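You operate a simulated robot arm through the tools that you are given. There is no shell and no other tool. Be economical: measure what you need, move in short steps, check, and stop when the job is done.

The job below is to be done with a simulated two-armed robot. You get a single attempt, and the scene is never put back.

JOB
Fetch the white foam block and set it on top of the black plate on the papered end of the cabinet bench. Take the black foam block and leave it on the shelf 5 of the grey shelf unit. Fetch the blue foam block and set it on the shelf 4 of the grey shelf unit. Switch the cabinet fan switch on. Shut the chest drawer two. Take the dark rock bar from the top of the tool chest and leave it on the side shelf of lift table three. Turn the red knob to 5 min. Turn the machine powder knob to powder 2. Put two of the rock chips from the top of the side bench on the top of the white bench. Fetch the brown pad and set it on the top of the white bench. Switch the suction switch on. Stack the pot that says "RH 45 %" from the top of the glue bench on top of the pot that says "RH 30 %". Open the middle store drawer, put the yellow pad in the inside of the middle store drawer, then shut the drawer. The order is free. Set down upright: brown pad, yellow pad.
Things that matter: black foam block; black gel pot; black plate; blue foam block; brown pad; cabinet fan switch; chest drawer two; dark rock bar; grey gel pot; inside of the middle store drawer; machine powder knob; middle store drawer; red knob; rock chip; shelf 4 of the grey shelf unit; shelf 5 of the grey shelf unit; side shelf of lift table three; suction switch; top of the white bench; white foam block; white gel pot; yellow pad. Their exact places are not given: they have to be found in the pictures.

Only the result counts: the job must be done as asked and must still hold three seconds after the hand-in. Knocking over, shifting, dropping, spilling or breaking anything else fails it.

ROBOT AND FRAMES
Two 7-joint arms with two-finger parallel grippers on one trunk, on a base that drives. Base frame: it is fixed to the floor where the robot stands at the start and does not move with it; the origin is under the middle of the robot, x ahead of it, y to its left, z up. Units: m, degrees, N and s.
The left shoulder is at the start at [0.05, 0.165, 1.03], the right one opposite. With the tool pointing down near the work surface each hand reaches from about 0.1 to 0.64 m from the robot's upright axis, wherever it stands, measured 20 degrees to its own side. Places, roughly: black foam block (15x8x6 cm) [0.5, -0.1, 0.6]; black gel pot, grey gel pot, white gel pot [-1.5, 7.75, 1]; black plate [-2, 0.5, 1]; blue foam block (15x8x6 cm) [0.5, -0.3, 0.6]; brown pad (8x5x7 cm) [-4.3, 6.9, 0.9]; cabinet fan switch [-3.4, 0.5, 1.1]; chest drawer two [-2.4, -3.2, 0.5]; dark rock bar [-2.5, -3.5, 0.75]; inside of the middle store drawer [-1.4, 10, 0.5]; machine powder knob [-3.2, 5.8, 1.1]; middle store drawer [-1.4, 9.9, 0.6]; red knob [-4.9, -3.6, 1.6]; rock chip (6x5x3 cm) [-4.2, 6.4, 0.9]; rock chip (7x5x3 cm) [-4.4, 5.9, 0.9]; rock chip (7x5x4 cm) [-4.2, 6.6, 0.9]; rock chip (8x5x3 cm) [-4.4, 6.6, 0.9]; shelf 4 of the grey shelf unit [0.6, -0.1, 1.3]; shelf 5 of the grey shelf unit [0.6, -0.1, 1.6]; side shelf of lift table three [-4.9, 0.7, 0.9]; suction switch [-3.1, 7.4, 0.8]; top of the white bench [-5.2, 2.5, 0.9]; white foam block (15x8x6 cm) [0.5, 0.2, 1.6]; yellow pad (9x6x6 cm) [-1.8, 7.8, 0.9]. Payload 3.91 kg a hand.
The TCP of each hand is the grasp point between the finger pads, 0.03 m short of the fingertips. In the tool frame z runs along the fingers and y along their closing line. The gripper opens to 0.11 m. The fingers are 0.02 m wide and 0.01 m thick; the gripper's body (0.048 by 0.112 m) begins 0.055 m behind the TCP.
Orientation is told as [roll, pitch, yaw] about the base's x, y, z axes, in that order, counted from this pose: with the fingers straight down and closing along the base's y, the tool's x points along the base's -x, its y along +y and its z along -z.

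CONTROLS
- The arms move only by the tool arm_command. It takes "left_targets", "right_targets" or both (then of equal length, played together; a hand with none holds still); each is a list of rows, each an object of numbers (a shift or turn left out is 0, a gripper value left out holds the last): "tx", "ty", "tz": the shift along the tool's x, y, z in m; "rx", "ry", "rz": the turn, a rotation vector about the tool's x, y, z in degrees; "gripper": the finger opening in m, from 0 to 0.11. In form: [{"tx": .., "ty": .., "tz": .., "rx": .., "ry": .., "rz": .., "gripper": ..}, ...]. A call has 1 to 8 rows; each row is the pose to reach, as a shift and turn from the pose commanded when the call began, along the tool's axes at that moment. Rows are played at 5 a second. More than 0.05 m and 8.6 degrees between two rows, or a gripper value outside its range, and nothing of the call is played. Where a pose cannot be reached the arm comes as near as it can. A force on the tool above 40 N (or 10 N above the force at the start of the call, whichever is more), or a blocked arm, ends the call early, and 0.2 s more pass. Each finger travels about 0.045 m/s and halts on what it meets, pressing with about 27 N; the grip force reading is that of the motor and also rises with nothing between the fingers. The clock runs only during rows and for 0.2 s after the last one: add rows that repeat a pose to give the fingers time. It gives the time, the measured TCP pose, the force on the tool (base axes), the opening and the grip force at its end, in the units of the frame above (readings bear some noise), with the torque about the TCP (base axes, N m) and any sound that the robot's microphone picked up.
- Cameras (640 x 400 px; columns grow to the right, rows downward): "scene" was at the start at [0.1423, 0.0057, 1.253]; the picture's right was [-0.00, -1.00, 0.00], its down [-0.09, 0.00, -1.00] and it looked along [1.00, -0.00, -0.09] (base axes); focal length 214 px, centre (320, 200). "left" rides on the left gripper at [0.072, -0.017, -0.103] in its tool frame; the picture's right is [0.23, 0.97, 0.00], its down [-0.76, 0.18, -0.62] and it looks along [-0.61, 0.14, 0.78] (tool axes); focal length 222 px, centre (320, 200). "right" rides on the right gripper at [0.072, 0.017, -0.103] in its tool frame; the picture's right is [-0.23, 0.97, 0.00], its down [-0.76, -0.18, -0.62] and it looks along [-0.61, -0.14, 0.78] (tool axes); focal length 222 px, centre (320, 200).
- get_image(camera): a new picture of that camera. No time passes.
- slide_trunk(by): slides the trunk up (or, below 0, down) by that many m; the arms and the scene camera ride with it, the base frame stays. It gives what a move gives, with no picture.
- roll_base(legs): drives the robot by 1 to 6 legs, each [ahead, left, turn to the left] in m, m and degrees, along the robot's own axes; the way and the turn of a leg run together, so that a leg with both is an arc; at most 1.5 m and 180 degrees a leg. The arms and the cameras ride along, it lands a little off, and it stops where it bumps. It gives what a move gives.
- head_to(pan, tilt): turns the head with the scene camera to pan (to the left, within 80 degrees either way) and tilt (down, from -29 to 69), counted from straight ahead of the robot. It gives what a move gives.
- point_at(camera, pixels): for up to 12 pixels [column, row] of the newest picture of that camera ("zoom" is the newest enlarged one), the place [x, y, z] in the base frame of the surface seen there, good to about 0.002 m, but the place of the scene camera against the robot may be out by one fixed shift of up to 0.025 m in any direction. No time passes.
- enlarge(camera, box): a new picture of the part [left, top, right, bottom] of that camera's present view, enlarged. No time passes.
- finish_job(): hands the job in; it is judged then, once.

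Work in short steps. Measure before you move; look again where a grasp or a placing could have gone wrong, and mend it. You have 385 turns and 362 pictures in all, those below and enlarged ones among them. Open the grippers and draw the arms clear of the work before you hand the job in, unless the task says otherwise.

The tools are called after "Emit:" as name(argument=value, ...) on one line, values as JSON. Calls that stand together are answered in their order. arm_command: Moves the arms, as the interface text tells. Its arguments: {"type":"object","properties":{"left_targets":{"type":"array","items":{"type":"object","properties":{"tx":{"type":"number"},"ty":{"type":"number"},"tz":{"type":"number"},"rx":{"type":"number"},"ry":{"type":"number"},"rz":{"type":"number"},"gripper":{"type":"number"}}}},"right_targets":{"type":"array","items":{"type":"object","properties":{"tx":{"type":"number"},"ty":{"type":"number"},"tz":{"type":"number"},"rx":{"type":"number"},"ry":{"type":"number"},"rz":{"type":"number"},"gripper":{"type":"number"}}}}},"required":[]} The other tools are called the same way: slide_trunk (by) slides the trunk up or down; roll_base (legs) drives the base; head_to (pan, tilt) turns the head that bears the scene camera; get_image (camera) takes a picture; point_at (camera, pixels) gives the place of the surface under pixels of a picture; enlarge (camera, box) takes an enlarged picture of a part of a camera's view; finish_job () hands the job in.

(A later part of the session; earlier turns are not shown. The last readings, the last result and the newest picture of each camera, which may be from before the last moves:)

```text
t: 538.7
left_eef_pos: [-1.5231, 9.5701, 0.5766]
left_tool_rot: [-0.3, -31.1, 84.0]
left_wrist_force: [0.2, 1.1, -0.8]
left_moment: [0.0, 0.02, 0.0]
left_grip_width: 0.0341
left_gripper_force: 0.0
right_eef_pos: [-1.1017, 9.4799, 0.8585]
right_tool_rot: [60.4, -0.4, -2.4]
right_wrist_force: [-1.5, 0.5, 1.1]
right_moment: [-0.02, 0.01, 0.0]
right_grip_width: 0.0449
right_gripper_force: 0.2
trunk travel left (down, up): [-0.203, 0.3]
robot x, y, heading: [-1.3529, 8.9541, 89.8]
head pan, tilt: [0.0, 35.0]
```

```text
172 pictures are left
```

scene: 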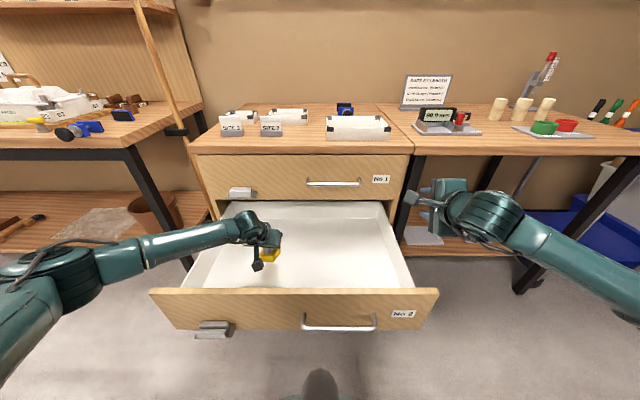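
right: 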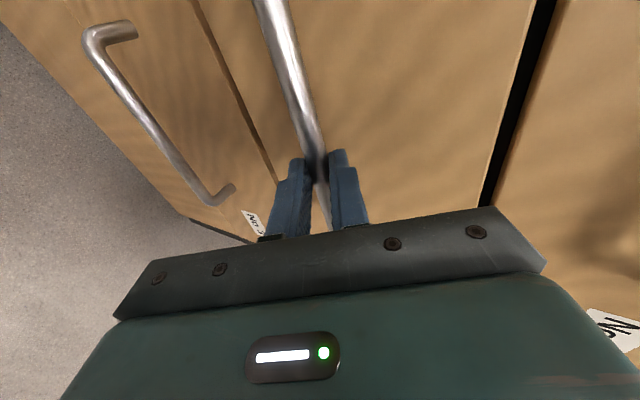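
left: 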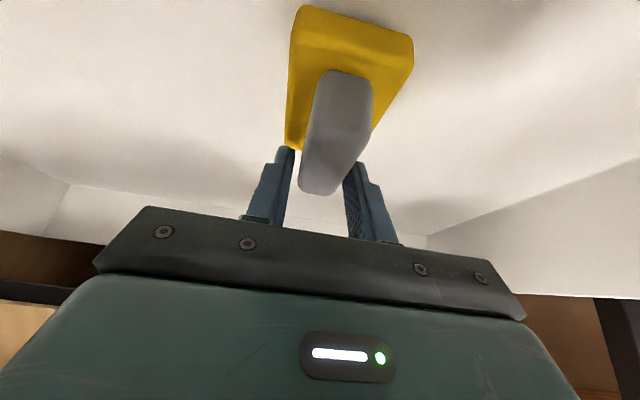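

The pad lies flat, handle up. I open wider and lift the hand straight up.

Emit:
arm_command(left_targets=[{"gripper": 0.06}, {"gripper": 0.06}, {"tx": -0.02, "tz": -0.035, "gripper": 0.06}, {"tx": -0.04, "tz": -0.07, "gripper": 0.06}, {"tx": -0.06, "tz": -0.104, "gripper": 0.06}, {"tx": -0.08, "tz": -0.139, "gripper": 0.06}, {"tx": -0.1, "tz": -0.173, "gripper": 0.06}, {"tx": -0.12, "tz": -0.208, "gripper": 0.06}])

Emit:
get_image(camera="scene")

```text
t: 540.5
left_eef_pos: [-1.5253, 9.5634, 0.8163]
left_tool_rot: [-0.5, -31.1, 84.0]
left_wrist_force: [0.7, -0.5, 0.4]
left_moment: [0.03, -0.04, -0.01]
left_grip_width: 0.06
left_gripper_force: 0.1
right_eef_pos: [-1.1015, 9.481, 0.859]
right_tool_rot: [60.2, -0.4, -2.4]
right_wrist_force: [0.5, -0.1, 0.1]
right_moment: [0.0, 0.0, -0.03]
right_grip_width: 0.0448
right_gripper_force: 0.1
trunk travel left (down, up): [-0.203, 0.3]
robot x, y, heading: [-1.3538, 8.956, 90.0]
head pan, tilt: [0.0, 35.0]
```

```text
171 pictures are left
```

scene: 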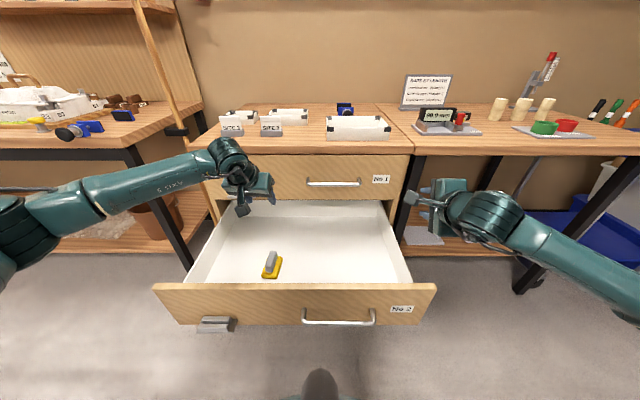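

The pad stands upright in the drawer. I back away, lower the trunk, retract the left hand and close the right fingers for pushing the drawer shut.

Emit:
roll_base(legs=[[-0.4, 0, 0]])

Emit:
slide_trunk(by=-0.2)

Emit:
arm_command(left_targets=[{"tx": 0.04, "tz": -0.02}, {"tx": 0.08, "tz": -0.05}, {"tx": 0.12, "tz": -0.08}, {"tx": 0.16, "tz": -0.11}], right_targets=[{"gripper": 0}, {"gripper": 0}, {"gripper": 0}, {"gripper": 0}])

Emit:
roll_base(legs=[[0, 0.31, 0], [0.15, 0, 0]])

Emit:
get_image(camera="scene")

```text
t: 543.0
left_eef_pos: [-1.5221, 9.1637, 0.817]
left_tool_rot: [-0.4, -31.0, 83.5]
left_wrist_force: [0.2, 0.9, 0.1]
left_moment: [0.0, 0.06, 0.02]
left_grip_width: 0.0603
left_gripper_force: 0.0
right_eef_pos: [-1.0997, 9.0792, 0.8584]
right_tool_rot: [60.4, -0.4, -2.8]
right_wrist_force: [0.4, -0.8, 0.1]
right_moment: [-0.01, 0.04, 0.02]
right_grip_width: 0.0452
right_gripper_force: 0.1
trunk travel left (down, up): [-0.203, 0.3]
robot x, y, heading: [-1.3554, 8.5536, 89.5]
head pan, tilt: [0.0, 35.0]
```

```text
t: 545.1
left_eef_pos: [-1.5217, 9.1643, 0.6169]
left_tool_rot: [-0.4, -31.1, 83.5]
left_wrist_force: [-1.0, 0.3, -0.2]
left_moment: [0.04, 0.01, 0.0]
left_grip_width: 0.06
left_gripper_force: 0.1
right_eef_pos: [-1.1006, 9.0791, 0.6591]
right_tool_rot: [60.3, -0.4, -2.6]
right_wrist_force: [0.4, -0.2, 0.9]
right_moment: [-0.01, 0.02, -0.01]
right_grip_width: 0.0449
right_gripper_force: 0.0
trunk travel left (down, up): [-0.003, 0.5]
robot x, y, heading: [-1.3563, 8.5518, 89.7]
head pan, tilt: [0.0, 35.0]
```

```text
t: 546.1
left_eef_pos: [-1.5437, 8.9707, 0.63]
left_tool_rot: [-0.2, -31.1, 83.5]
left_wrist_force: [0.1, -0.2, -0.2]
left_moment: [0.01, -0.01, 0.03]
left_grip_width: 0.0597
left_gripper_force: 0.1
right_eef_pos: [-1.101, 9.0793, 0.6578]
right_tool_rot: [60.3, -0.4, -2.6]
right_wrist_force: [-0.4, -0.8, -1.1]
right_moment: [0.0, 0.02, 0.0]
right_grip_width: 0.0
right_gripper_force: 27.0
trunk travel left (down, up): [-0.003, 0.5]
robot x, y, heading: [-1.356, 8.5562, 89.8]
head pan, tilt: [0.0, 35.0]
```

```text
t: 549.2
left_eef_pos: [-1.8584, 9.1232, 0.6296]
left_tool_rot: [-0.3, -31.1, 83.7]
left_wrist_force: [0.8, 0.0, 0.7]
left_moment: [0.02, -0.02, -0.03]
left_grip_width: 0.0598
left_gripper_force: 0.1
right_eef_pos: [-1.4139, 9.2309, 0.659]
right_tool_rot: [60.3, -0.4, -2.5]
right_wrist_force: [0.0, -0.3, 0.1]
right_moment: [0.01, -0.01, 0.01]
right_grip_width: 0.0
right_gripper_force: 27.2
trunk travel left (down, up): [-0.003, 0.5]
robot x, y, heading: [-1.6688, 8.7069, 89.7]
head pan, tilt: [0.0, 35.0]
```

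```text
170 pictures are left
```

scene: 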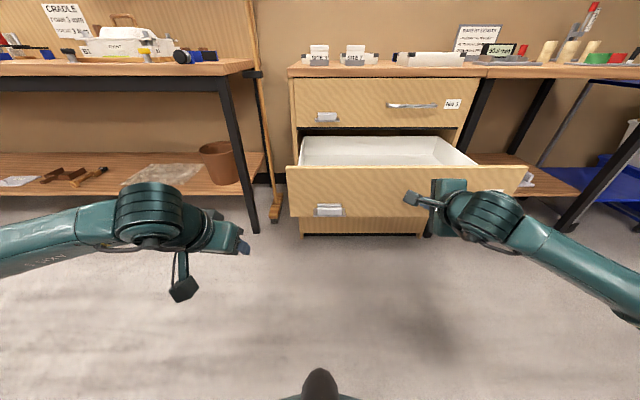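

I check the left bench's front leg and shelf so the left arm keeps clear while driving forward.

Emit:
point_at(camera="scene", pixels=[[252, 225], [235, 130], [100, 80], [100, 190], [274, 215], [350, 190], [430, 185]])

```text
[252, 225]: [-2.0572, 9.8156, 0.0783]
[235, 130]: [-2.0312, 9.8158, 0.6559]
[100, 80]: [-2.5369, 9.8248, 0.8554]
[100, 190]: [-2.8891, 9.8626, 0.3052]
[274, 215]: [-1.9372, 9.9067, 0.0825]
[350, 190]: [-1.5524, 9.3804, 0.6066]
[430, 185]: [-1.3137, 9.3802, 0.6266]
```

All clear. I drive 0.4 forward pushing the drawer.

Emit:
roll_base(legs=[[0.4, 0, 0]])

Emit:
roll_base(legs=[[0.05, 0, 0]])

Emit:
get_image(camera="scene")

```text
t: 551.7
left_eef_pos: [-1.8563, 9.5236, 0.6295]
left_tool_rot: [-0.4, -31.1, 83.7]
left_wrist_force: [0.2, 0.2, 0.6]
left_moment: [-0.02, -0.01, 0.06]
left_grip_width: 0.0599
left_gripper_force: 0.0
right_eef_pos: [-1.412, 9.6313, 0.6596]
right_tool_rot: [60.3, -0.4, -2.7]
right_wrist_force: [0.4, 1.0, -0.4]
right_moment: [0.01, -0.03, 0.0]
right_grip_width: 0.0
right_gripper_force: 27.4
trunk travel left (down, up): [-0.003, 0.5]
robot x, y, heading: [-1.666, 9.1052, 89.8]
head pan, tilt: [0.0, 35.0]
```

```text
t: 552.7
left_eef_pos: [-1.8558, 9.5736, 0.6301]
left_tool_rot: [-0.4, -31.1, 83.7]
left_wrist_force: [0.6, -0.2, 0.1]
left_moment: [-0.03, -0.01, 0.02]
left_grip_width: 0.0601
left_gripper_force: 0.0
right_eef_pos: [-1.4126, 9.6827, 0.659]
right_tool_rot: [60.3, -0.4, -2.8]
right_wrist_force: [0.4, -1.1, 0.1]
right_moment: [0.01, -0.02, -0.03]
right_grip_width: 0.0001
right_gripper_force: 26.5
trunk travel left (down, up): [-0.003, 0.5]
robot x, y, heading: [-1.6665, 9.1553, 89.6]
head pan, tilt: [0.0, 35.0]
```

```text
169 pictures are left
```

scene: 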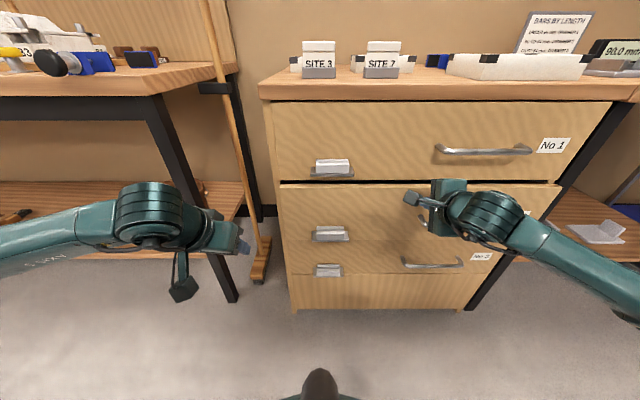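

Nearly closed. I push the rest with the arm in 8-mm steps until it resists.

Emit:
arm_command(right_targets=[{"ty": 0.005, "tz": 0.0087}, {"ty": 0.01, "tz": 0.0173}, {"ty": 0.0135, "tz": 0.0234}, {"ty": 0.017, "tz": 0.0294}, {"ty": 0.0205, "tz": 0.0355}])

Emit:
enlarge(camera="scene", box=[255, 90, 455, 290])

Emit:
point_at(camera="zoom", pixels=[[350, 130], [350, 270], [350, 330], [200, 250], [200, 150], [500, 330], [450, 240]])

```text
t: 553.7
left_eef_pos: [-1.8545, 9.5729, 0.6315]
left_tool_rot: [-0.4, -31.2, 83.5]
left_wrist_force: [-0.7, -0.1, 0.0]
left_moment: [0.0, -0.01, -0.01]
left_grip_width: 0.06
left_gripper_force: 0.0
right_eef_pos: [-1.4115, 9.71, 0.6598]
right_tool_rot: [59.9, -0.6, -2.5]
right_wrist_force: [1.9, -17.1, 5.9]
right_moment: [0.09, 0.02, 0.09]
right_grip_width: 0.0
right_gripper_force: 27.3
trunk travel left (down, up): [-0.003, 0.5]
robot x, y, heading: [-1.668, 9.1567, 89.6]
head pan, tilt: [0.0, 35.0]
stopped in row 5 (right hand): the force on the tool passed its limit (the readings are from after the stop); the commanded pose is now the measured one
```

```text
2.00 times, centred on (355, 190) of scene
```

zoom: 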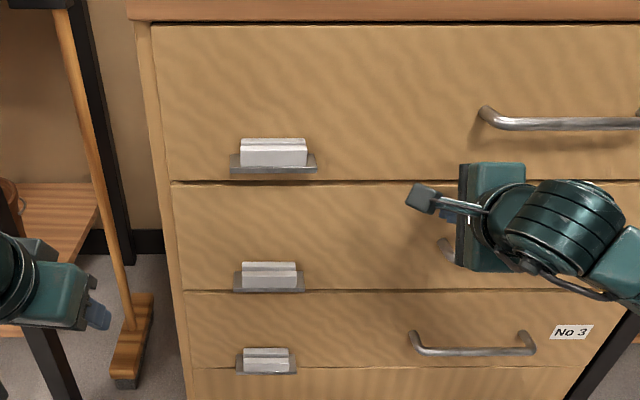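

```text
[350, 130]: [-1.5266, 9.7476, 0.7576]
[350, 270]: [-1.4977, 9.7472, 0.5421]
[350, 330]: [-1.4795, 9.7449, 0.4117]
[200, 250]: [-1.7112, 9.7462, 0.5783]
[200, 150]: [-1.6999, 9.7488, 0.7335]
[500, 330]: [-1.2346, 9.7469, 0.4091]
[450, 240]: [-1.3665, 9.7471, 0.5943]
```

Drawer two is shut flush with the pad inside. I back off, raise the trunk, restore the right hand's roll, and look west along the north aisle.

Emit:
roll_base(legs=[[-0.45, 0, 0]])

Emit:
slide_trunk(by=0.38)

Emit:
arm_command(right_targets=[{"rz": -8}, {"rz": -16}, {"rz": -24}, {"rz": -32}, {"rz": -40}, {"rz": -48}, {"rz": -56}, {"rz": -64}], left_targets=[{"ry": -7}, {"ry": -14}, {"ry": -21}, {"ry": -28.5}, {"ry": -28.5, "tx": -0.03}, {"ry": -28.5, "tx": -0.06}, {"ry": -28.5, "tx": -0.06}, {"ry": -28.5, "tx": -0.06}])

Emit:
arm_command(right_targets=[{"rz": -8}, {"rz": -16}, {"rz": -24}, {"rz": -26}])

Emit:
roll_base(legs=[[0, 0, 90]])

Emit:
head_to(pan=0, tilt=15)

Emit:
get_image(camera="scene")

```text
t: 556.4
left_eef_pos: [-1.8585, 9.1224, 0.6291]
left_tool_rot: [-0.3, -31.2, 83.8]
left_wrist_force: [0.6, 0.0, -0.3]
left_moment: [-0.01, -0.05, 0.04]
left_grip_width: 0.0602
left_gripper_force: 0.0
right_eef_pos: [-1.4145, 9.2625, 0.6569]
right_tool_rot: [59.9, -0.4, -2.2]
right_wrist_force: [0.2, 0.4, 0.4]
right_moment: [-0.02, -0.01, -0.01]
right_grip_width: 0.0
right_gripper_force: 27.6
trunk travel left (down, up): [-0.003, 0.5]
robot x, y, heading: [-1.6659, 8.7076, 90.4]
head pan, tilt: [0.0, 35.0]
```

```text
t: 560.1
left_eef_pos: [-1.8587, 9.1215, 1.0096]
left_tool_rot: [-0.4, -31.1, 83.7]
left_wrist_force: [-0.8, 0.0, -0.2]
left_moment: [0.0, 0.0, -0.04]
left_grip_width: 0.06
left_gripper_force: 0.0
right_eef_pos: [-1.4146, 9.263, 1.0373]
right_tool_rot: [59.8, -0.4, -2.2]
right_wrist_force: [0.5, -0.2, -0.1]
right_moment: [0.0, 0.0, 0.01]
right_grip_width: 0.0
right_gripper_force: 27.3
trunk travel left (down, up): [-0.383, 0.12]
robot x, y, heading: [-1.6689, 8.7034, 89.9]
head pan, tilt: [0.0, 35.0]
```

```text
t: 561.9
left_eef_pos: [-1.8537, 9.1727, 1.0397]
left_tool_rot: [-0.5, -59.7, 84.2]
left_wrist_force: [0.7, -0.2, -0.5]
left_moment: [-0.02, -0.02, -0.02]
left_grip_width: 0.06
left_gripper_force: 0.0
left hand out of reach, approached as far as the arm can: row 3, 4
right_eef_pos: [-1.4146, 9.2627, 1.037]
right_tool_rot: [36.3, -51.4, 44.2]
right_wrist_force: [1.0, -1.0, 0.5]
right_moment: [0.0, 0.01, -0.01]
right_grip_width: 0.0
right_gripper_force: 26.8
trunk travel left (down, up): [-0.383, 0.12]
robot x, y, heading: [-1.6692, 8.7059, 89.7]
head pan, tilt: [0.0, 35.0]
```

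```text
t: 562.9
left_eef_pos: [-1.8552, 9.1728, 1.0397]
left_tool_rot: [-0.5, -59.6, 84.2]
left_wrist_force: [0.6, -0.6, -0.4]
left_moment: [-0.03, -0.01, 0.02]
left_grip_width: 0.0601
left_gripper_force: 0.1
right_eef_pos: [-1.4158, 9.2623, 1.0385]
right_tool_rot: [-1.2, -59.8, 88.9]
right_wrist_force: [-0.1, -0.4, -0.5]
right_moment: [0.0, 0.01, 0.0]
right_grip_width: 0.0002
right_gripper_force: 27.0
trunk travel left (down, up): [-0.383, 0.12]
robot x, y, heading: [-1.6673, 8.7056, 90.1]
head pan, tilt: [0.0, 35.0]
```

```text
t: 567.0
left_eef_pos: [-2.1415, 8.5334, 1.039]
left_tool_rot: [-0.6, -59.6, 172.4]
left_wrist_force: [0.3, 0.0, 0.1]
left_moment: [0.01, 0.01, 0.01]
left_grip_width: 0.06
left_gripper_force: 0.0
right_eef_pos: [-2.2189, 8.9758, 1.0368]
right_tool_rot: [-1.0, -59.7, 176.9]
right_wrist_force: [-0.2, 0.5, 0.9]
right_moment: [0.02, -0.02, -0.01]
right_grip_width: 0.0
right_gripper_force: 26.9
trunk travel left (down, up): [-0.383, 0.12]
robot x, y, heading: [-1.6695, 8.7044, 178.3]
head pan, tilt: [0.0, 35.0]
```

```text
t: 567.9
left_eef_pos: [-2.1427, 8.5336, 1.0381]
left_tool_rot: [-0.7, -59.6, 172.5]
left_wrist_force: [0.1, 0.2, -0.9]
left_moment: [0.02, -0.01, 0.03]
left_grip_width: 0.0597
left_gripper_force: 0.0
right_eef_pos: [-2.2193, 8.9744, 1.037]
right_tool_rot: [-1.0, -59.8, 177.0]
right_wrist_force: [-0.3, 0.0, 0.7]
right_moment: [-0.01, -0.01, 0.01]
right_grip_width: 0.0
right_gripper_force: 27.0
trunk travel left (down, up): [-0.383, 0.12]
robot x, y, heading: [-1.6689, 8.7063, 178.2]
head pan, tilt: [0.0, 15.0]
```

```text
167 pictures are left
```

scene: 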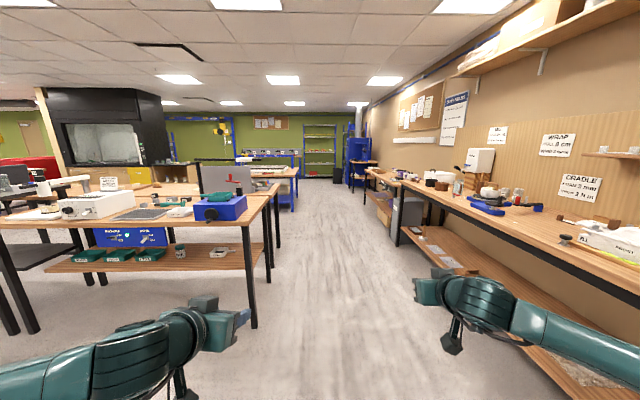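

An aisle leads west at y≈8.7. I measure its borders and drive to x≈-3.9.

Emit:
point_at(camera="scene", pixels=[[253, 325], [270, 275], [397, 242], [300, 172], [262, 185], [410, 185], [365, 165], [293, 205], [85, 195], [130, 190]])

Emit:
roll_base(legs=[[1.2, 0, 1.8], [1.2, 0, 0]])

Emit:
head_to(pan=50, tilt=20)

Emit:
get_image(camera="scene")

```text
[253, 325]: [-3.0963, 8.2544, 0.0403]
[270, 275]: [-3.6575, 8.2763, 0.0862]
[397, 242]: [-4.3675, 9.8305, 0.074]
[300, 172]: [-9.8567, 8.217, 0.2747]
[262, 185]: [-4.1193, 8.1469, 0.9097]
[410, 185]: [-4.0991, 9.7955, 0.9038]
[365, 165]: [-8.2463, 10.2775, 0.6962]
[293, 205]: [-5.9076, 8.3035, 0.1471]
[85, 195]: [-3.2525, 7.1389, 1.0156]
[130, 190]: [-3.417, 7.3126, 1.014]
```

```text
t: 579.7
left_eef_pos: [-4.5406, 8.4958, 1.0399]
left_tool_rot: [-0.6, -59.6, 175.4]
left_wrist_force: [0.5, 0.2, 0.2]
left_moment: [-0.01, -0.03, 0.01]
left_grip_width: 0.0598
left_gripper_force: 0.1
right_eef_pos: [-4.6391, 8.9335, 1.0372]
right_tool_rot: [-1.0, -59.9, 179.8]
right_wrist_force: [0.0, 0.1, -0.4]
right_moment: [0.0, 0.01, 0.01]
right_grip_width: 0.0
right_gripper_force: 27.0
trunk travel left (down, up): [-0.383, 0.12]
robot x, y, heading: [-4.076, 8.6936, -179.1]
head pan, tilt: [0.0, 15.0]
```

```text
t: 580.9
left_eef_pos: [-4.5416, 8.4966, 1.0392]
left_tool_rot: [-0.6, -59.7, 175.4]
left_wrist_force: [-0.2, -0.7, 0.8]
left_moment: [0.01, 0.0, 0.01]
left_grip_width: 0.06
left_gripper_force: 0.1
right_eef_pos: [-4.639, 8.933, 1.0364]
right_tool_rot: [-1.0, -59.8, 179.8]
right_wrist_force: [-0.1, -0.4, 0.0]
right_moment: [0.02, 0.01, 0.02]
right_grip_width: 0.0
right_gripper_force: 27.3
trunk travel left (down, up): [-0.383, 0.12]
robot x, y, heading: [-4.0736, 8.6877, -178.9]
head pan, tilt: [50.0, 20.0]
```

```text
166 pictures are left
```

scene: 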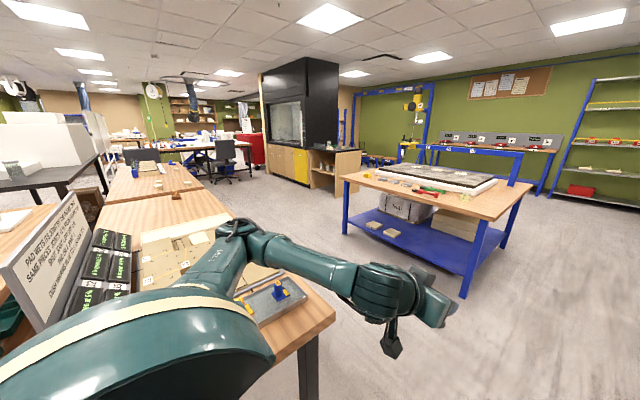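

The side bench runs N–S on the left, with a free aisle west of it. I measure it.

Emit:
point_at(camera="scene", pixels=[[330, 318], [235, 220], [180, 165], [205, 183], [135, 175], [160, 168], [195, 150], [348, 225], [468, 292], [345, 180], [230, 180], [175, 195]])

Emit:
enlarge(camera="scene", box=[40, 120, 340, 320])

```text
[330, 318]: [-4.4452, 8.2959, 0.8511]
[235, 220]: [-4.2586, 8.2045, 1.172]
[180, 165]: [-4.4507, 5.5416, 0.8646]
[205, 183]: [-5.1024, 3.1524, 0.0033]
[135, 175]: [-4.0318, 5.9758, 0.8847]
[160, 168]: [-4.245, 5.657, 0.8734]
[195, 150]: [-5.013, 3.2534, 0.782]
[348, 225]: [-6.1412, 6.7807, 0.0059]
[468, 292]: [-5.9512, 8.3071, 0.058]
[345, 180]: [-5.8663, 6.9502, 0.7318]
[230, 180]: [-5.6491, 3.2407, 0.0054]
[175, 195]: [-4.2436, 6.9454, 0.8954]
```

```text
2.00 times, centred on (190, 220) of scene
```

zoom: 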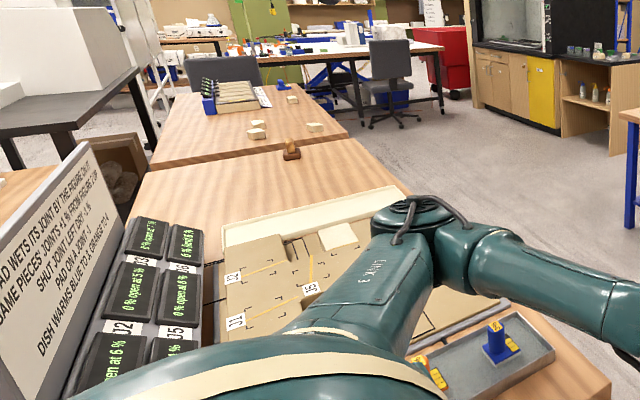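

I drive west to x≈-5.1, strafe south to y≈6.4 and turn to face the side bench.

Emit:
roll_base(legs=[[1.03, 0, -1], [0, 1.15, 0], [0, 1.15, 0], [0, 0, 179]])

Emit:
head_to(pan=0, tilt=30)

Emit:
get_image(camera="scene")

```text
t: 604.3
left_eef_pos: [-4.6622, 6.5445, 1.0385]
left_tool_rot: [-0.6, -59.6, -9.6]
left_wrist_force: [-0.7, 0.5, 0.3]
left_moment: [0.0, 0.01, 0.04]
left_grip_width: 0.0599
left_gripper_force: 0.0
right_eef_pos: [-4.6012, 6.1018, 1.0375]
right_tool_rot: [-1.0, -59.8, -5.2]
right_wrist_force: [0.9, -1.0, -0.1]
right_moment: [0.02, -0.03, 0.01]
right_grip_width: 0.0001
right_gripper_force: 26.6
trunk travel left (down, up): [-0.383, 0.12]
robot x, y, heading: [-5.1402, 6.3925, -3.8]
head pan, tilt: [50.0, 20.0]
```

```text
t: 605.5
left_eef_pos: [-4.6621, 6.5448, 1.0388]
left_tool_rot: [-0.5, -59.6, -9.4]
left_wrist_force: [0.2, 0.6, -0.3]
left_moment: [-0.01, 0.04, -0.03]
left_grip_width: 0.0601
left_gripper_force: 0.1
right_eef_pos: [-4.6011, 6.1023, 1.0355]
right_tool_rot: [-1.0, -59.9, -5.1]
right_wrist_force: [-0.3, -0.1, -0.2]
right_moment: [-0.02, -0.02, -0.02]
right_grip_width: 0.0003
right_gripper_force: 27.0
trunk travel left (down, up): [-0.383, 0.12]
robot x, y, heading: [-5.143, 6.3884, -3.7]
head pan, tilt: [0.0, 30.0]
```

```text
164 pictures are left
```

scene: 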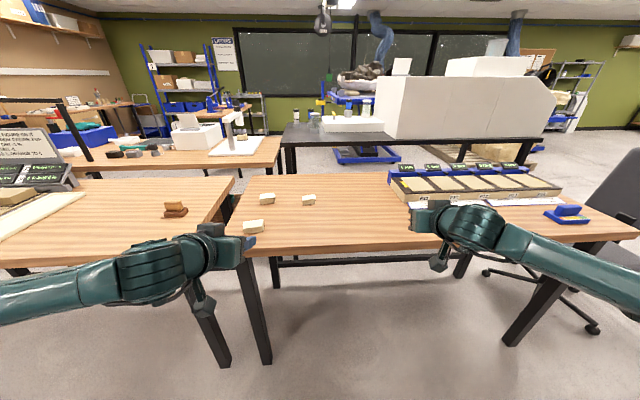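

Chips at (253,226), (266,199), (309,200); brown pad at (175,209). I zoom and measure.

Emit:
enlarge(camera="scene", box=[150, 180, 340, 250])

Emit:
point_at(camera="scene", pixels=[[244, 224], [262, 222], [253, 221], [252, 231], [259, 198], [274, 197], [302, 199], [316, 199], [175, 204], [175, 213], [165, 212], [187, 211]])

```text
3.37 times, centred on (245, 215) of scene
```

zoom: 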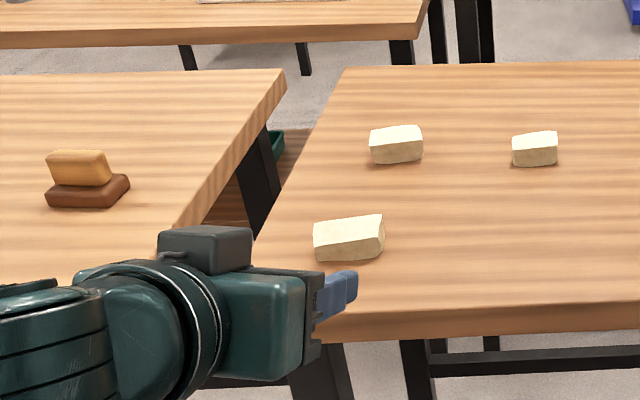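

```text
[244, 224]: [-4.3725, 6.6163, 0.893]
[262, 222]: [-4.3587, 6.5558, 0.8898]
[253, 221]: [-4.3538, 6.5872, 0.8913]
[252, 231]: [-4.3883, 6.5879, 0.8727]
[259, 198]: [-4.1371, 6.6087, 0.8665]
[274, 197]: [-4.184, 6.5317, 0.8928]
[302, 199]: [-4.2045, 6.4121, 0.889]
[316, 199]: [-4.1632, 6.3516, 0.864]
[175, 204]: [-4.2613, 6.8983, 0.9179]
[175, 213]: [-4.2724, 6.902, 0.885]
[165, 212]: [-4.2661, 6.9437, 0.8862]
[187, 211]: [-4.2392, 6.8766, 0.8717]
```

Chips to take: front one at true ≈(-4.39,6.58) with the left hand and the right-rear one ≈(-4.23,6.38) with the right. I pitch both hands to ≈-42°, open them, and drive 0.22 closer.

Emit:
arm_command(left_targets=[{"ry": 6, "gripper": 0.1}, {"ry": 12, "gripper": 0.1}, {"ry": 18, "gripper": 0.1}], right_targets=[{"ry": 6, "gripper": 0.1}, {"ry": 12, "gripper": 0.1}, {"ry": 18, "gripper": 0.1}])

Emit:
roll_base(legs=[[0.22, 0.05, 4]])

Emit:
get_image(camera="right")

Emit:
get_image(camera="left")

Emit:
get_image(camera="scene")

```text
t: 606.3
left_eef_pos: [-4.6621, 6.5451, 1.0392]
left_tool_rot: [-0.5, -41.5, -9.8]
left_wrist_force: [0.6, 0.1, -0.1]
left_moment: [0.04, 0.02, -0.01]
left_grip_width: 0.1
left_gripper_force: 0.0
right_eef_pos: [-4.6027, 6.1018, 1.0369]
right_tool_rot: [-0.8, -41.8, -5.4]
right_wrist_force: [0.7, 0.2, 0.7]
right_moment: [0.01, 0.0, 0.01]
right_grip_width: 0.069
right_gripper_force: 0.2
trunk travel left (down, up): [-0.383, 0.12]
robot x, y, heading: [-5.1416, 6.391, -3.5]
head pan, tilt: [0.0, 30.0]
```

```text
t: 608.0
left_eef_pos: [-4.4543, 6.62, 1.0399]
left_tool_rot: [-0.5, -41.6, -5.9]
left_wrist_force: [-0.3, 1.0, 0.8]
left_moment: [-0.01, -0.01, -0.02]
left_grip_width: 0.0998
left_gripper_force: 0.0
right_eef_pos: [-4.3651, 6.1819, 1.0371]
right_tool_rot: [-0.7, -41.8, -1.6]
right_wrist_force: [0.9, -0.5, -0.4]
right_moment: [0.0, 0.03, 0.01]
right_grip_width: 0.1001
right_gripper_force: 0.1
trunk travel left (down, up): [-0.383, 0.12]
robot x, y, heading: [-4.9175, 6.4338, 0.4]
head pan, tilt: [0.0, 30.0]
```

```text
162 pictures are left
```

right: 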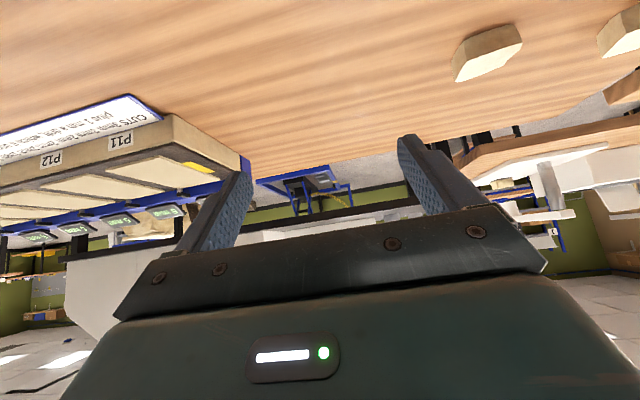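

```text
161 pictures are left
```

left: 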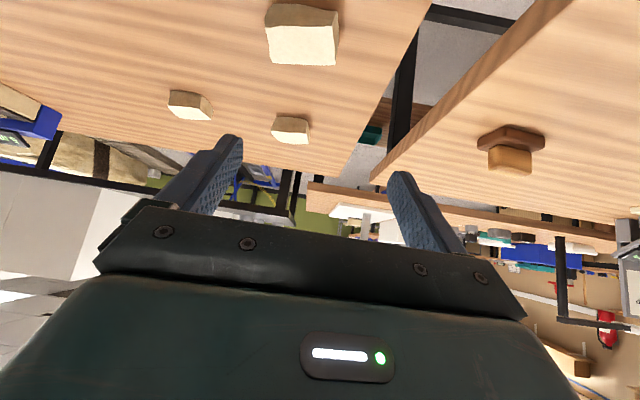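

```text
160 pictures are left
```

scene: 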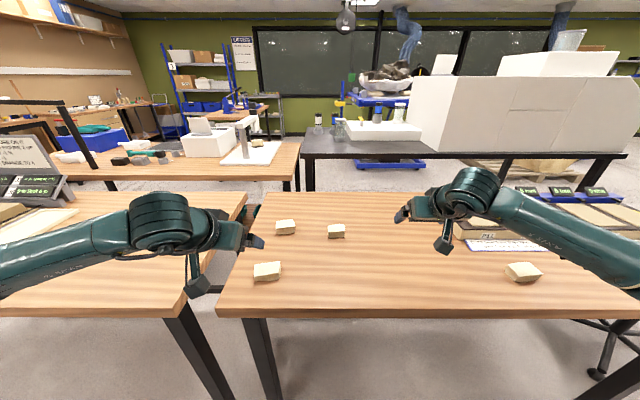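

A fourth chip D lies at (523,271), handy for the right hand. First chip A for the left: I measure it in the left camera.

Emit:
point_at(camera="left", pixels=[[270, 50], [337, 45], [302, 55], [302, 30], [300, 12], [270, 25], [335, 20]])

Emit:
point_at(camera="scene", pixels=[[508, 270], [540, 270], [523, 264], [523, 282], [255, 268], [281, 268], [267, 264], [267, 280], [300, 310]])

```text
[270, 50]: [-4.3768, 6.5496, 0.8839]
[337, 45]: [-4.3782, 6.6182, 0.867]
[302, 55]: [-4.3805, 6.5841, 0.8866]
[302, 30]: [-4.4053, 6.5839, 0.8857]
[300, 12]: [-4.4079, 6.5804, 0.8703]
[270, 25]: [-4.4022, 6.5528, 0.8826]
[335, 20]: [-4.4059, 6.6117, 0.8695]
```

```text
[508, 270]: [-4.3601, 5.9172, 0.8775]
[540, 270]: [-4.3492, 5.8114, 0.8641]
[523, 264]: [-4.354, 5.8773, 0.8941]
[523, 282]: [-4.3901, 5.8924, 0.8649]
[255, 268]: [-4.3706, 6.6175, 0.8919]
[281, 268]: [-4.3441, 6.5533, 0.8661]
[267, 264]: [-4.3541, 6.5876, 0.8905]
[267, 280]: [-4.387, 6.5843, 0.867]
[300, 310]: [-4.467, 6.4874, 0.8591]
```

Chip A centre ≈(-4.388,6.583), 7 cm along y, top 0.886. I descend with the left hand around it and close.

Emit:
arm_command(left_targets=[{"tx": 0.012, "ty": -0.03, "tz": 0.02, "rx": -2, "rz": -2.2}, {"tx": 0.02, "ty": -0.03, "tz": 0.06, "rx": -3.9, "rz": -4.4}, {"tx": 0.034, "ty": -0.03, "tz": 0.105, "rx": -3.9, "rz": -4.4}, {"tx": 0.0471, "ty": -0.03, "tz": 0.1548, "rx": -3.9, "rz": -4.4}])

Emit:
get_image(camera="left")

```text
refused: row 4 steps farther than a row can; nothing moved
```

```text
159 pictures are left
```

left: 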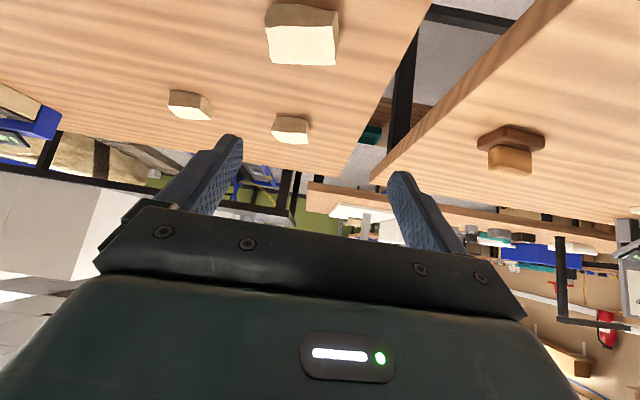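

The last row was a bit long; I resend with five rows.

Emit:
arm_command(left_targets=[{"tx": 0.01, "ty": -0.03, "tz": 0.02, "rx": -2, "rz": -2.2}, {"tx": 0.02, "ty": -0.03, "tz": 0.055, "rx": -3.9, "rz": -4.4}, {"tx": 0.03, "ty": -0.03, "tz": 0.09, "rx": -3.9, "rz": -4.4}, {"tx": 0.04, "ty": -0.03, "tz": 0.125, "rx": -3.9, "rz": -4.4}, {"tx": 0.0471, "ty": -0.03, "tz": 0.1548, "rx": -3.9, "rz": -4.4}])

Emit:
get_image(camera="left")

```text
t: 609.2
left_eef_pos: [-4.3912, 6.5827, 0.8936]
left_tool_rot: [-0.5, -41.6, 0.0]
left_wrist_force: [-0.1, -0.2, -0.1]
left_moment: [0.02, -0.01, -0.02]
left_grip_width: 0.1001
left_gripper_force: 0.0
right_eef_pos: [-4.3635, 6.1815, 1.0362]
right_tool_rot: [-0.8, -41.7, -1.5]
right_wrist_force: [-0.3, 0.9, -0.4]
right_moment: [0.0, -0.03, -0.03]
right_grip_width: 0.1
right_gripper_force: 0.0
trunk travel left (down, up): [-0.383, 0.12]
robot x, y, heading: [-4.9225, 6.4324, 0.3]
head pan, tilt: [0.0, 30.0]
```

```text
158 pictures are left
```

left: 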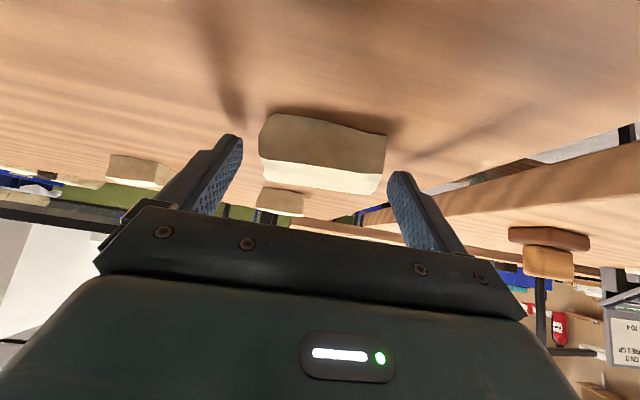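

Chip is centred between the fingers. I close and lift.

Emit:
arm_command(left_targets=[{"gripper": 0.04}, {"gripper": 0.04}, {"gripper": 0.04}, {"gripper": 0.04}])

Emit:
arm_command(left_targets=[{"tx": -0.02, "tz": -0.023}, {"tx": -0.045, "tz": -0.051}, {"tx": -0.07, "tz": -0.079}, {"tx": -0.1, "tz": -0.11}])

Emit:
get_image(camera="left")

```text
t: 610.2
left_eef_pos: [-4.392, 6.5828, 0.8923]
left_tool_rot: [-0.5, -41.5, 0.1]
left_wrist_force: [-0.1, -0.3, 0.5]
left_moment: [-0.02, -0.03, 0.01]
left_grip_width: 0.0697
left_gripper_force: 27.0
right_eef_pos: [-4.3645, 6.183, 1.0376]
right_tool_rot: [-0.7, -41.7, -1.5]
right_wrist_force: [0.4, -0.4, -0.2]
right_moment: [-0.04, 0.01, 0.01]
right_grip_width: 0.1002
right_gripper_force: 0.0
trunk travel left (down, up): [-0.383, 0.12]
robot x, y, heading: [-4.922, 6.4355, 0.1]
head pan, tilt: [0.0, 30.0]
```

```text
t: 611.2
left_eef_pos: [-4.3857, 6.5845, 1.0408]
left_tool_rot: [-0.4, -41.6, -0.1]
left_wrist_force: [-0.6, -0.1, -1.6]
left_moment: [0.02, 0.02, 0.02]
left_grip_width: 0.0698
left_gripper_force: 26.9
right_eef_pos: [-4.3625, 6.1826, 1.0374]
right_tool_rot: [-0.7, -41.8, -1.6]
right_wrist_force: [0.0, -0.9, -0.3]
right_moment: [0.01, -0.01, 0.01]
right_grip_width: 0.1002
right_gripper_force: 0.0
trunk travel left (down, up): [-0.383, 0.12]
robot x, y, heading: [-4.9199, 6.4313, 0.2]
head pan, tilt: [0.0, 30.0]
```

```text
157 pictures are left
```

left: 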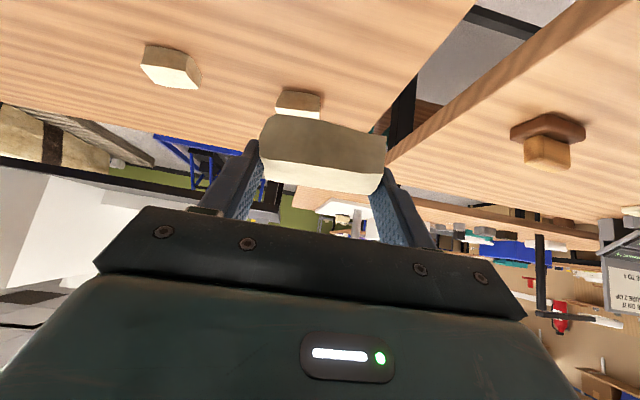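

Chip A is held. I strafe right 0.31 to chip D and view it with the right camera.

Emit:
roll_base(legs=[[-0.05, -0.31, 0]])

Emit:
get_image(camera="right")

```text
t: 613.3
left_eef_pos: [-4.4361, 6.2767, 1.0419]
left_tool_rot: [-0.3, -41.6, -0.2]
left_wrist_force: [-0.9, -0.3, -1.9]
left_moment: [0.0, 0.0, 0.02]
left_grip_width: 0.0696
left_gripper_force: 27.0
right_eef_pos: [-4.4128, 5.8741, 1.0366]
right_tool_rot: [-0.6, -41.8, -1.7]
right_wrist_force: [-0.5, -0.7, -0.7]
right_moment: [0.02, 0.0, 0.02]
right_grip_width: 0.1002
right_gripper_force: 0.1
trunk travel left (down, up): [-0.383, 0.12]
robot x, y, heading: [-4.9732, 6.1277, 0.0]
head pan, tilt: [0.0, 30.0]
```

```text
156 pictures are left
```

right: 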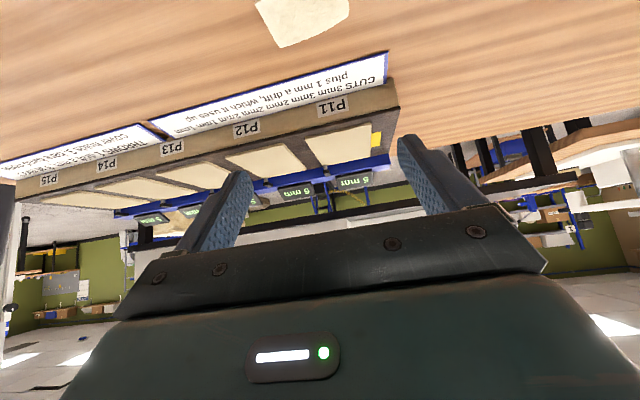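

I measure chip D.

Emit:
point_at(camera="right", pixels=[[262, 10], [345, 10], [285, 40], [340, 18], [300, 20], [300, 5], [385, 60], [300, 90]])

```text
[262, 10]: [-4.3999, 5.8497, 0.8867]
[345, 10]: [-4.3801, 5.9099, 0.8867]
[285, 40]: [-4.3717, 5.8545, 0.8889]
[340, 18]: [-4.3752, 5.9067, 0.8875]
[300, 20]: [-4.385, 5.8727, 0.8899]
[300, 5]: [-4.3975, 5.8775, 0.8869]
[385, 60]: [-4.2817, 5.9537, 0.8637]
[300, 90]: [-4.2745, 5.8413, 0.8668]
```

Chip D centre ≈(-4.392,5.874). I descend with the right hand.

Emit:
arm_command(right_targets=[{"tx": 0.02, "tz": 0.03}, {"tx": 0.04, "tz": 0.06}, {"tx": 0.06, "tz": 0.09}, {"tx": 0.081, "tz": 0.12}])

Emit:
get_image(camera="right")

```text
t: 614.3
left_eef_pos: [-4.436, 6.2785, 1.0412]
left_tool_rot: [-0.4, -41.5, -0.2]
left_wrist_force: [-0.5, 0.0, -1.9]
left_moment: [0.04, -0.01, -0.01]
left_grip_width: 0.0697
left_gripper_force: 27.3
right_eef_pos: [-4.3921, 5.8712, 0.8926]
right_tool_rot: [-0.7, -41.8, -1.7]
right_wrist_force: [0.4, 0.0, -0.3]
right_moment: [-0.05, -0.01, -0.02]
right_grip_width: 0.0999
right_gripper_force: 0.1
trunk travel left (down, up): [-0.383, 0.12]
robot x, y, heading: [-4.9684, 6.1287, 0.2]
head pan, tilt: [0.0, 30.0]
```

```text
155 pictures are left
```

right: 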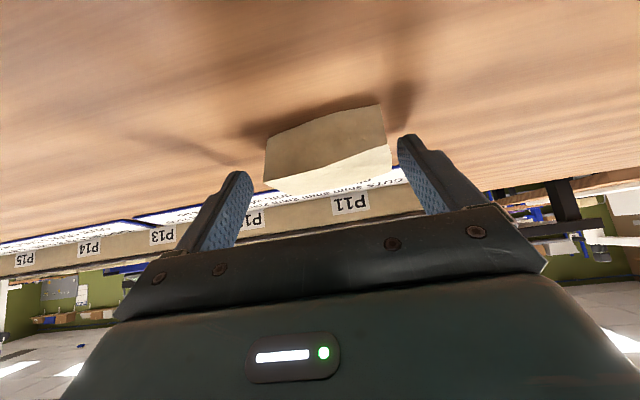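

Centred enough. I close and lift.

Emit:
arm_command(right_targets=[{"gripper": 0.04}, {"gripper": 0.04}, {"gripper": 0.04}, {"gripper": 0.04}])

Emit:
arm_command(right_targets=[{"tx": -0.02, "tz": -0.023}, {"tx": -0.045, "tz": -0.051}, {"tx": -0.07, "tz": -0.079}, {"tx": -0.1, "tz": -0.11}])

Emit:
get_image(camera="right")

```text
t: 615.3
left_eef_pos: [-4.436, 6.278, 1.0421]
left_tool_rot: [-0.5, -41.6, -0.1]
left_wrist_force: [0.3, -0.6, -2.7]
left_moment: [-0.04, -0.01, 0.01]
left_grip_width: 0.0693
left_gripper_force: 27.1
right_eef_pos: [-4.3905, 5.8727, 0.8922]
right_tool_rot: [-0.7, -41.8, -1.7]
right_wrist_force: [1.1, 1.5, 1.3]
right_moment: [0.01, -0.01, -0.02]
right_grip_width: 0.0682
right_gripper_force: 27.0
trunk travel left (down, up): [-0.383, 0.12]
robot x, y, heading: [-4.9723, 6.129, 0.2]
head pan, tilt: [0.0, 30.0]
```

```text
t: 616.3
left_eef_pos: [-4.4351, 6.2771, 1.041]
left_tool_rot: [-0.3, -41.6, -0.1]
left_wrist_force: [0.3, -0.5, -1.4]
left_moment: [-0.02, 0.0, -0.03]
left_grip_width: 0.0698
left_gripper_force: 27.4
right_eef_pos: [-4.3897, 5.8741, 1.0463]
right_tool_rot: [-0.7, -41.9, -1.6]
right_wrist_force: [0.5, -0.9, -2.0]
right_moment: [0.02, -0.03, 0.01]
right_grip_width: 0.0681
right_gripper_force: 27.3
trunk travel left (down, up): [-0.383, 0.12]
robot x, y, heading: [-4.9709, 6.1325, -0.1]
head pan, tilt: [0.0, 30.0]
```

```text
154 pictures are left
```

right: 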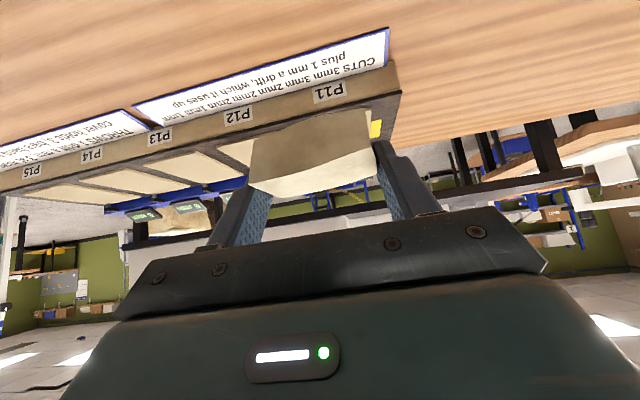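

Both chips held. I back away, turn to face south and look for the way to the white bench.

Emit:
roll_base(legs=[[-0.25, 0, 0], [0, 0, -90]])

Emit:
head_to(pan=0, tilt=20)

Emit:
get_image(camera="scene")

```text
t: 621.9
left_eef_pos: [-5.0573, 5.5968, 1.0406]
left_tool_rot: [-0.5, -41.6, -88.6]
left_wrist_force: [-0.6, 0.2, -1.5]
left_moment: [0.01, 0.0, 0.02]
left_grip_width: 0.0691
left_gripper_force: 26.9
right_eef_pos: [-5.4585, 5.5399, 1.0446]
right_tool_rot: [-0.7, -41.9, -90.2]
right_wrist_force: [-0.1, 0.1, -2.1]
right_moment: [-0.01, 0.0, 0.0]
right_grip_width: 0.0677
right_gripper_force: 27.2
trunk travel left (down, up): [-0.383, 0.12]
robot x, y, heading: [-5.2237, 6.1239, -88.6]
head pan, tilt: [0.0, 30.0]
```

```text
t: 622.6
left_eef_pos: [-5.0573, 5.5948, 1.0425]
left_tool_rot: [-0.3, -41.4, -88.6]
left_wrist_force: [0.3, 0.4, -1.4]
left_moment: [0.02, 0.01, -0.05]
left_grip_width: 0.0695
left_gripper_force: 26.6
right_eef_pos: [-5.4594, 5.5393, 1.0449]
right_tool_rot: [-0.7, -41.9, -90.2]
right_wrist_force: [-0.8, -0.3, -1.2]
right_moment: [0.01, 0.05, 0.01]
right_grip_width: 0.0679
right_gripper_force: 27.0
trunk travel left (down, up): [-0.383, 0.12]
robot x, y, heading: [-5.2181, 6.1273, -88.4]
head pan, tilt: [0.0, 20.0]
```

```text
153 pictures are left
```

scene: 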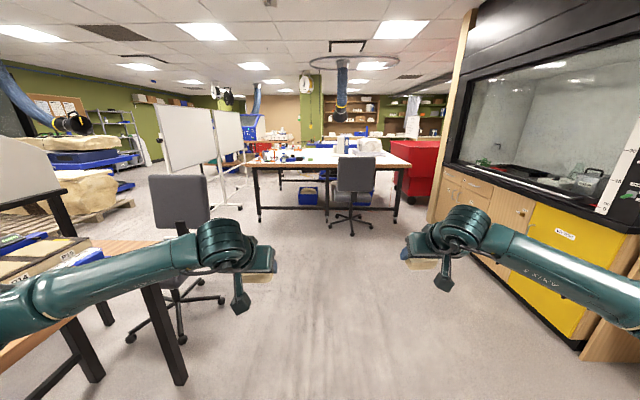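

White bench straight ahead. I zoom on its top and measure the free area and chair.

Emit:
enlarge(camera="scene", box=[235, 120, 425, 230])

Emit:
point_at(camera="scene", pixels=[[258, 166], [330, 165], [405, 166], [300, 155], [320, 155], [325, 163], [385, 155], [352, 235], [355, 165], [258, 218], [190, 325], [440, 215]])

```text
3.37 times, centred on (330, 175) of scene
```

zoom: 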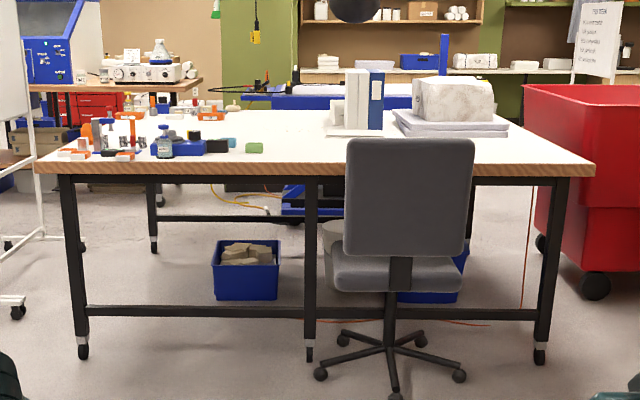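

```text
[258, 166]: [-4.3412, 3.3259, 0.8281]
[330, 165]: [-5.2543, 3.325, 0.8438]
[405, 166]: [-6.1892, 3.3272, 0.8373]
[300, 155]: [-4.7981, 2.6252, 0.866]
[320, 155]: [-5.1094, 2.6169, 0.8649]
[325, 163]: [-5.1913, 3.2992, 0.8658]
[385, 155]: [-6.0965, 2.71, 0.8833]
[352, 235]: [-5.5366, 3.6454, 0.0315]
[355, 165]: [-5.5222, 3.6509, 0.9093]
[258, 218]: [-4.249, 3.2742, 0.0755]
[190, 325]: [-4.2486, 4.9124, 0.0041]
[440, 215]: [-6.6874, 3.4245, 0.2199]
```

Free spot on the bench: x≈-5.05…-5.35, y≈3.0–3.3, but a chair stands at x≈-5.3…-5.75. I measure the other chair and the items near the free spot.

Emit:
point_at(camera="scene", pixels=[[222, 298], [205, 225], [180, 330], [328, 222], [373, 228], [338, 190], [311, 164], [300, 163], [290, 162], [285, 165], [333, 158], [350, 157]])

```text
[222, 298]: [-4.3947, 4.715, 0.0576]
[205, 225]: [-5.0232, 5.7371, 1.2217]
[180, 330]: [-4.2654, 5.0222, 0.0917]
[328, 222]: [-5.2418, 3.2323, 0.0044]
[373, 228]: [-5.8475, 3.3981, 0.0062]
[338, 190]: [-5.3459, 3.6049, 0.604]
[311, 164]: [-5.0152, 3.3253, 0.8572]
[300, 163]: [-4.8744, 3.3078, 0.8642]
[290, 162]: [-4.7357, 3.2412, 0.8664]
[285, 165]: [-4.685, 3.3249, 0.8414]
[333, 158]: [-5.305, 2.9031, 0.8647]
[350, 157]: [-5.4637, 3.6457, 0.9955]
```

I drive to about (-4.93,4.3), raise the trunk 0.1 and look at the bench top.

Emit:
roll_base(legs=[[0, 0.28, -1.6], [1.3, 0, 0], [0.5, 0, 0]])

Emit:
slide_trunk(by=0.1)

Emit:
head_to(pan=0, tilt=30)

Emit:
get_image(camera="scene")

```text
t: 633.3
left_eef_pos: [-4.7836, 3.7844, 1.041]
left_tool_rot: [-0.4, -41.5, -89.8]
left_wrist_force: [-0.7, 0.4, -2.0]
left_moment: [0.03, 0.0, 0.0]
left_grip_width: 0.069
left_gripper_force: 26.9
right_eef_pos: [-5.1869, 3.7366, 1.0452]
right_tool_rot: [-0.7, -41.9, -91.3]
right_wrist_force: [0.3, 0.5, -2.0]
right_moment: [-0.03, 0.01, 0.01]
right_grip_width: 0.0668
right_gripper_force: 27.3
trunk travel left (down, up): [-0.383, 0.12]
robot x, y, heading: [-4.9337, 4.322, -89.4]
head pan, tilt: [0.0, 20.0]
```

```text
t: 634.6
left_eef_pos: [-4.7827, 3.7842, 1.1407]
left_tool_rot: [-0.4, -41.5, -89.8]
left_wrist_force: [0.0, 0.1, -1.8]
left_moment: [0.03, -0.02, -0.01]
left_grip_width: 0.0688
left_gripper_force: 27.1
right_eef_pos: [-5.1875, 3.7358, 1.1449]
right_tool_rot: [-0.7, -41.8, -91.5]
right_wrist_force: [-0.6, 0.4, -2.1]
right_moment: [0.03, 0.01, 0.0]
right_grip_width: 0.0669
right_gripper_force: 26.6
trunk travel left (down, up): [-0.483, 0.02]
robot x, y, heading: [-4.937, 4.3181, -89.7]
head pan, tilt: [0.0, 20.0]
```

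```text
t: 635.3
left_eef_pos: [-4.783, 3.783, 1.1401]
left_tool_rot: [-0.5, -41.6, -89.8]
left_wrist_force: [0.8, 0.2, -3.0]
left_moment: [0.02, -0.01, 0.02]
left_grip_width: 0.069
left_gripper_force: 27.3
right_eef_pos: [-5.1856, 3.7372, 1.1446]
right_tool_rot: [-0.7, -41.7, -91.4]
right_wrist_force: [0.2, -0.1, -1.6]
right_moment: [0.0, -0.02, -0.05]
right_grip_width: 0.0667
right_gripper_force: 26.9
trunk travel left (down, up): [-0.483, 0.02]
robot x, y, heading: [-4.9359, 4.3167, -89.5]
head pan, tilt: [0.0, 30.0]
```

```text
151 pictures are left
```

scene: 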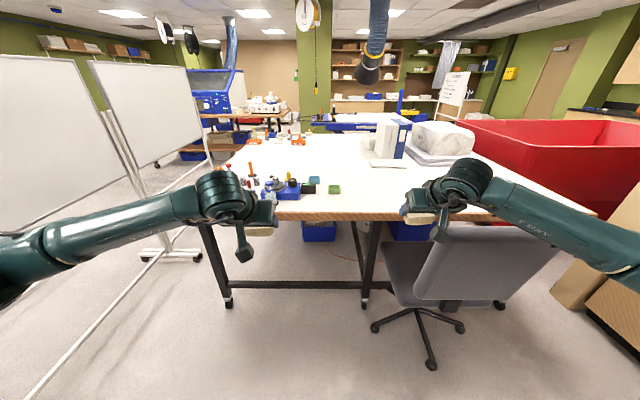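

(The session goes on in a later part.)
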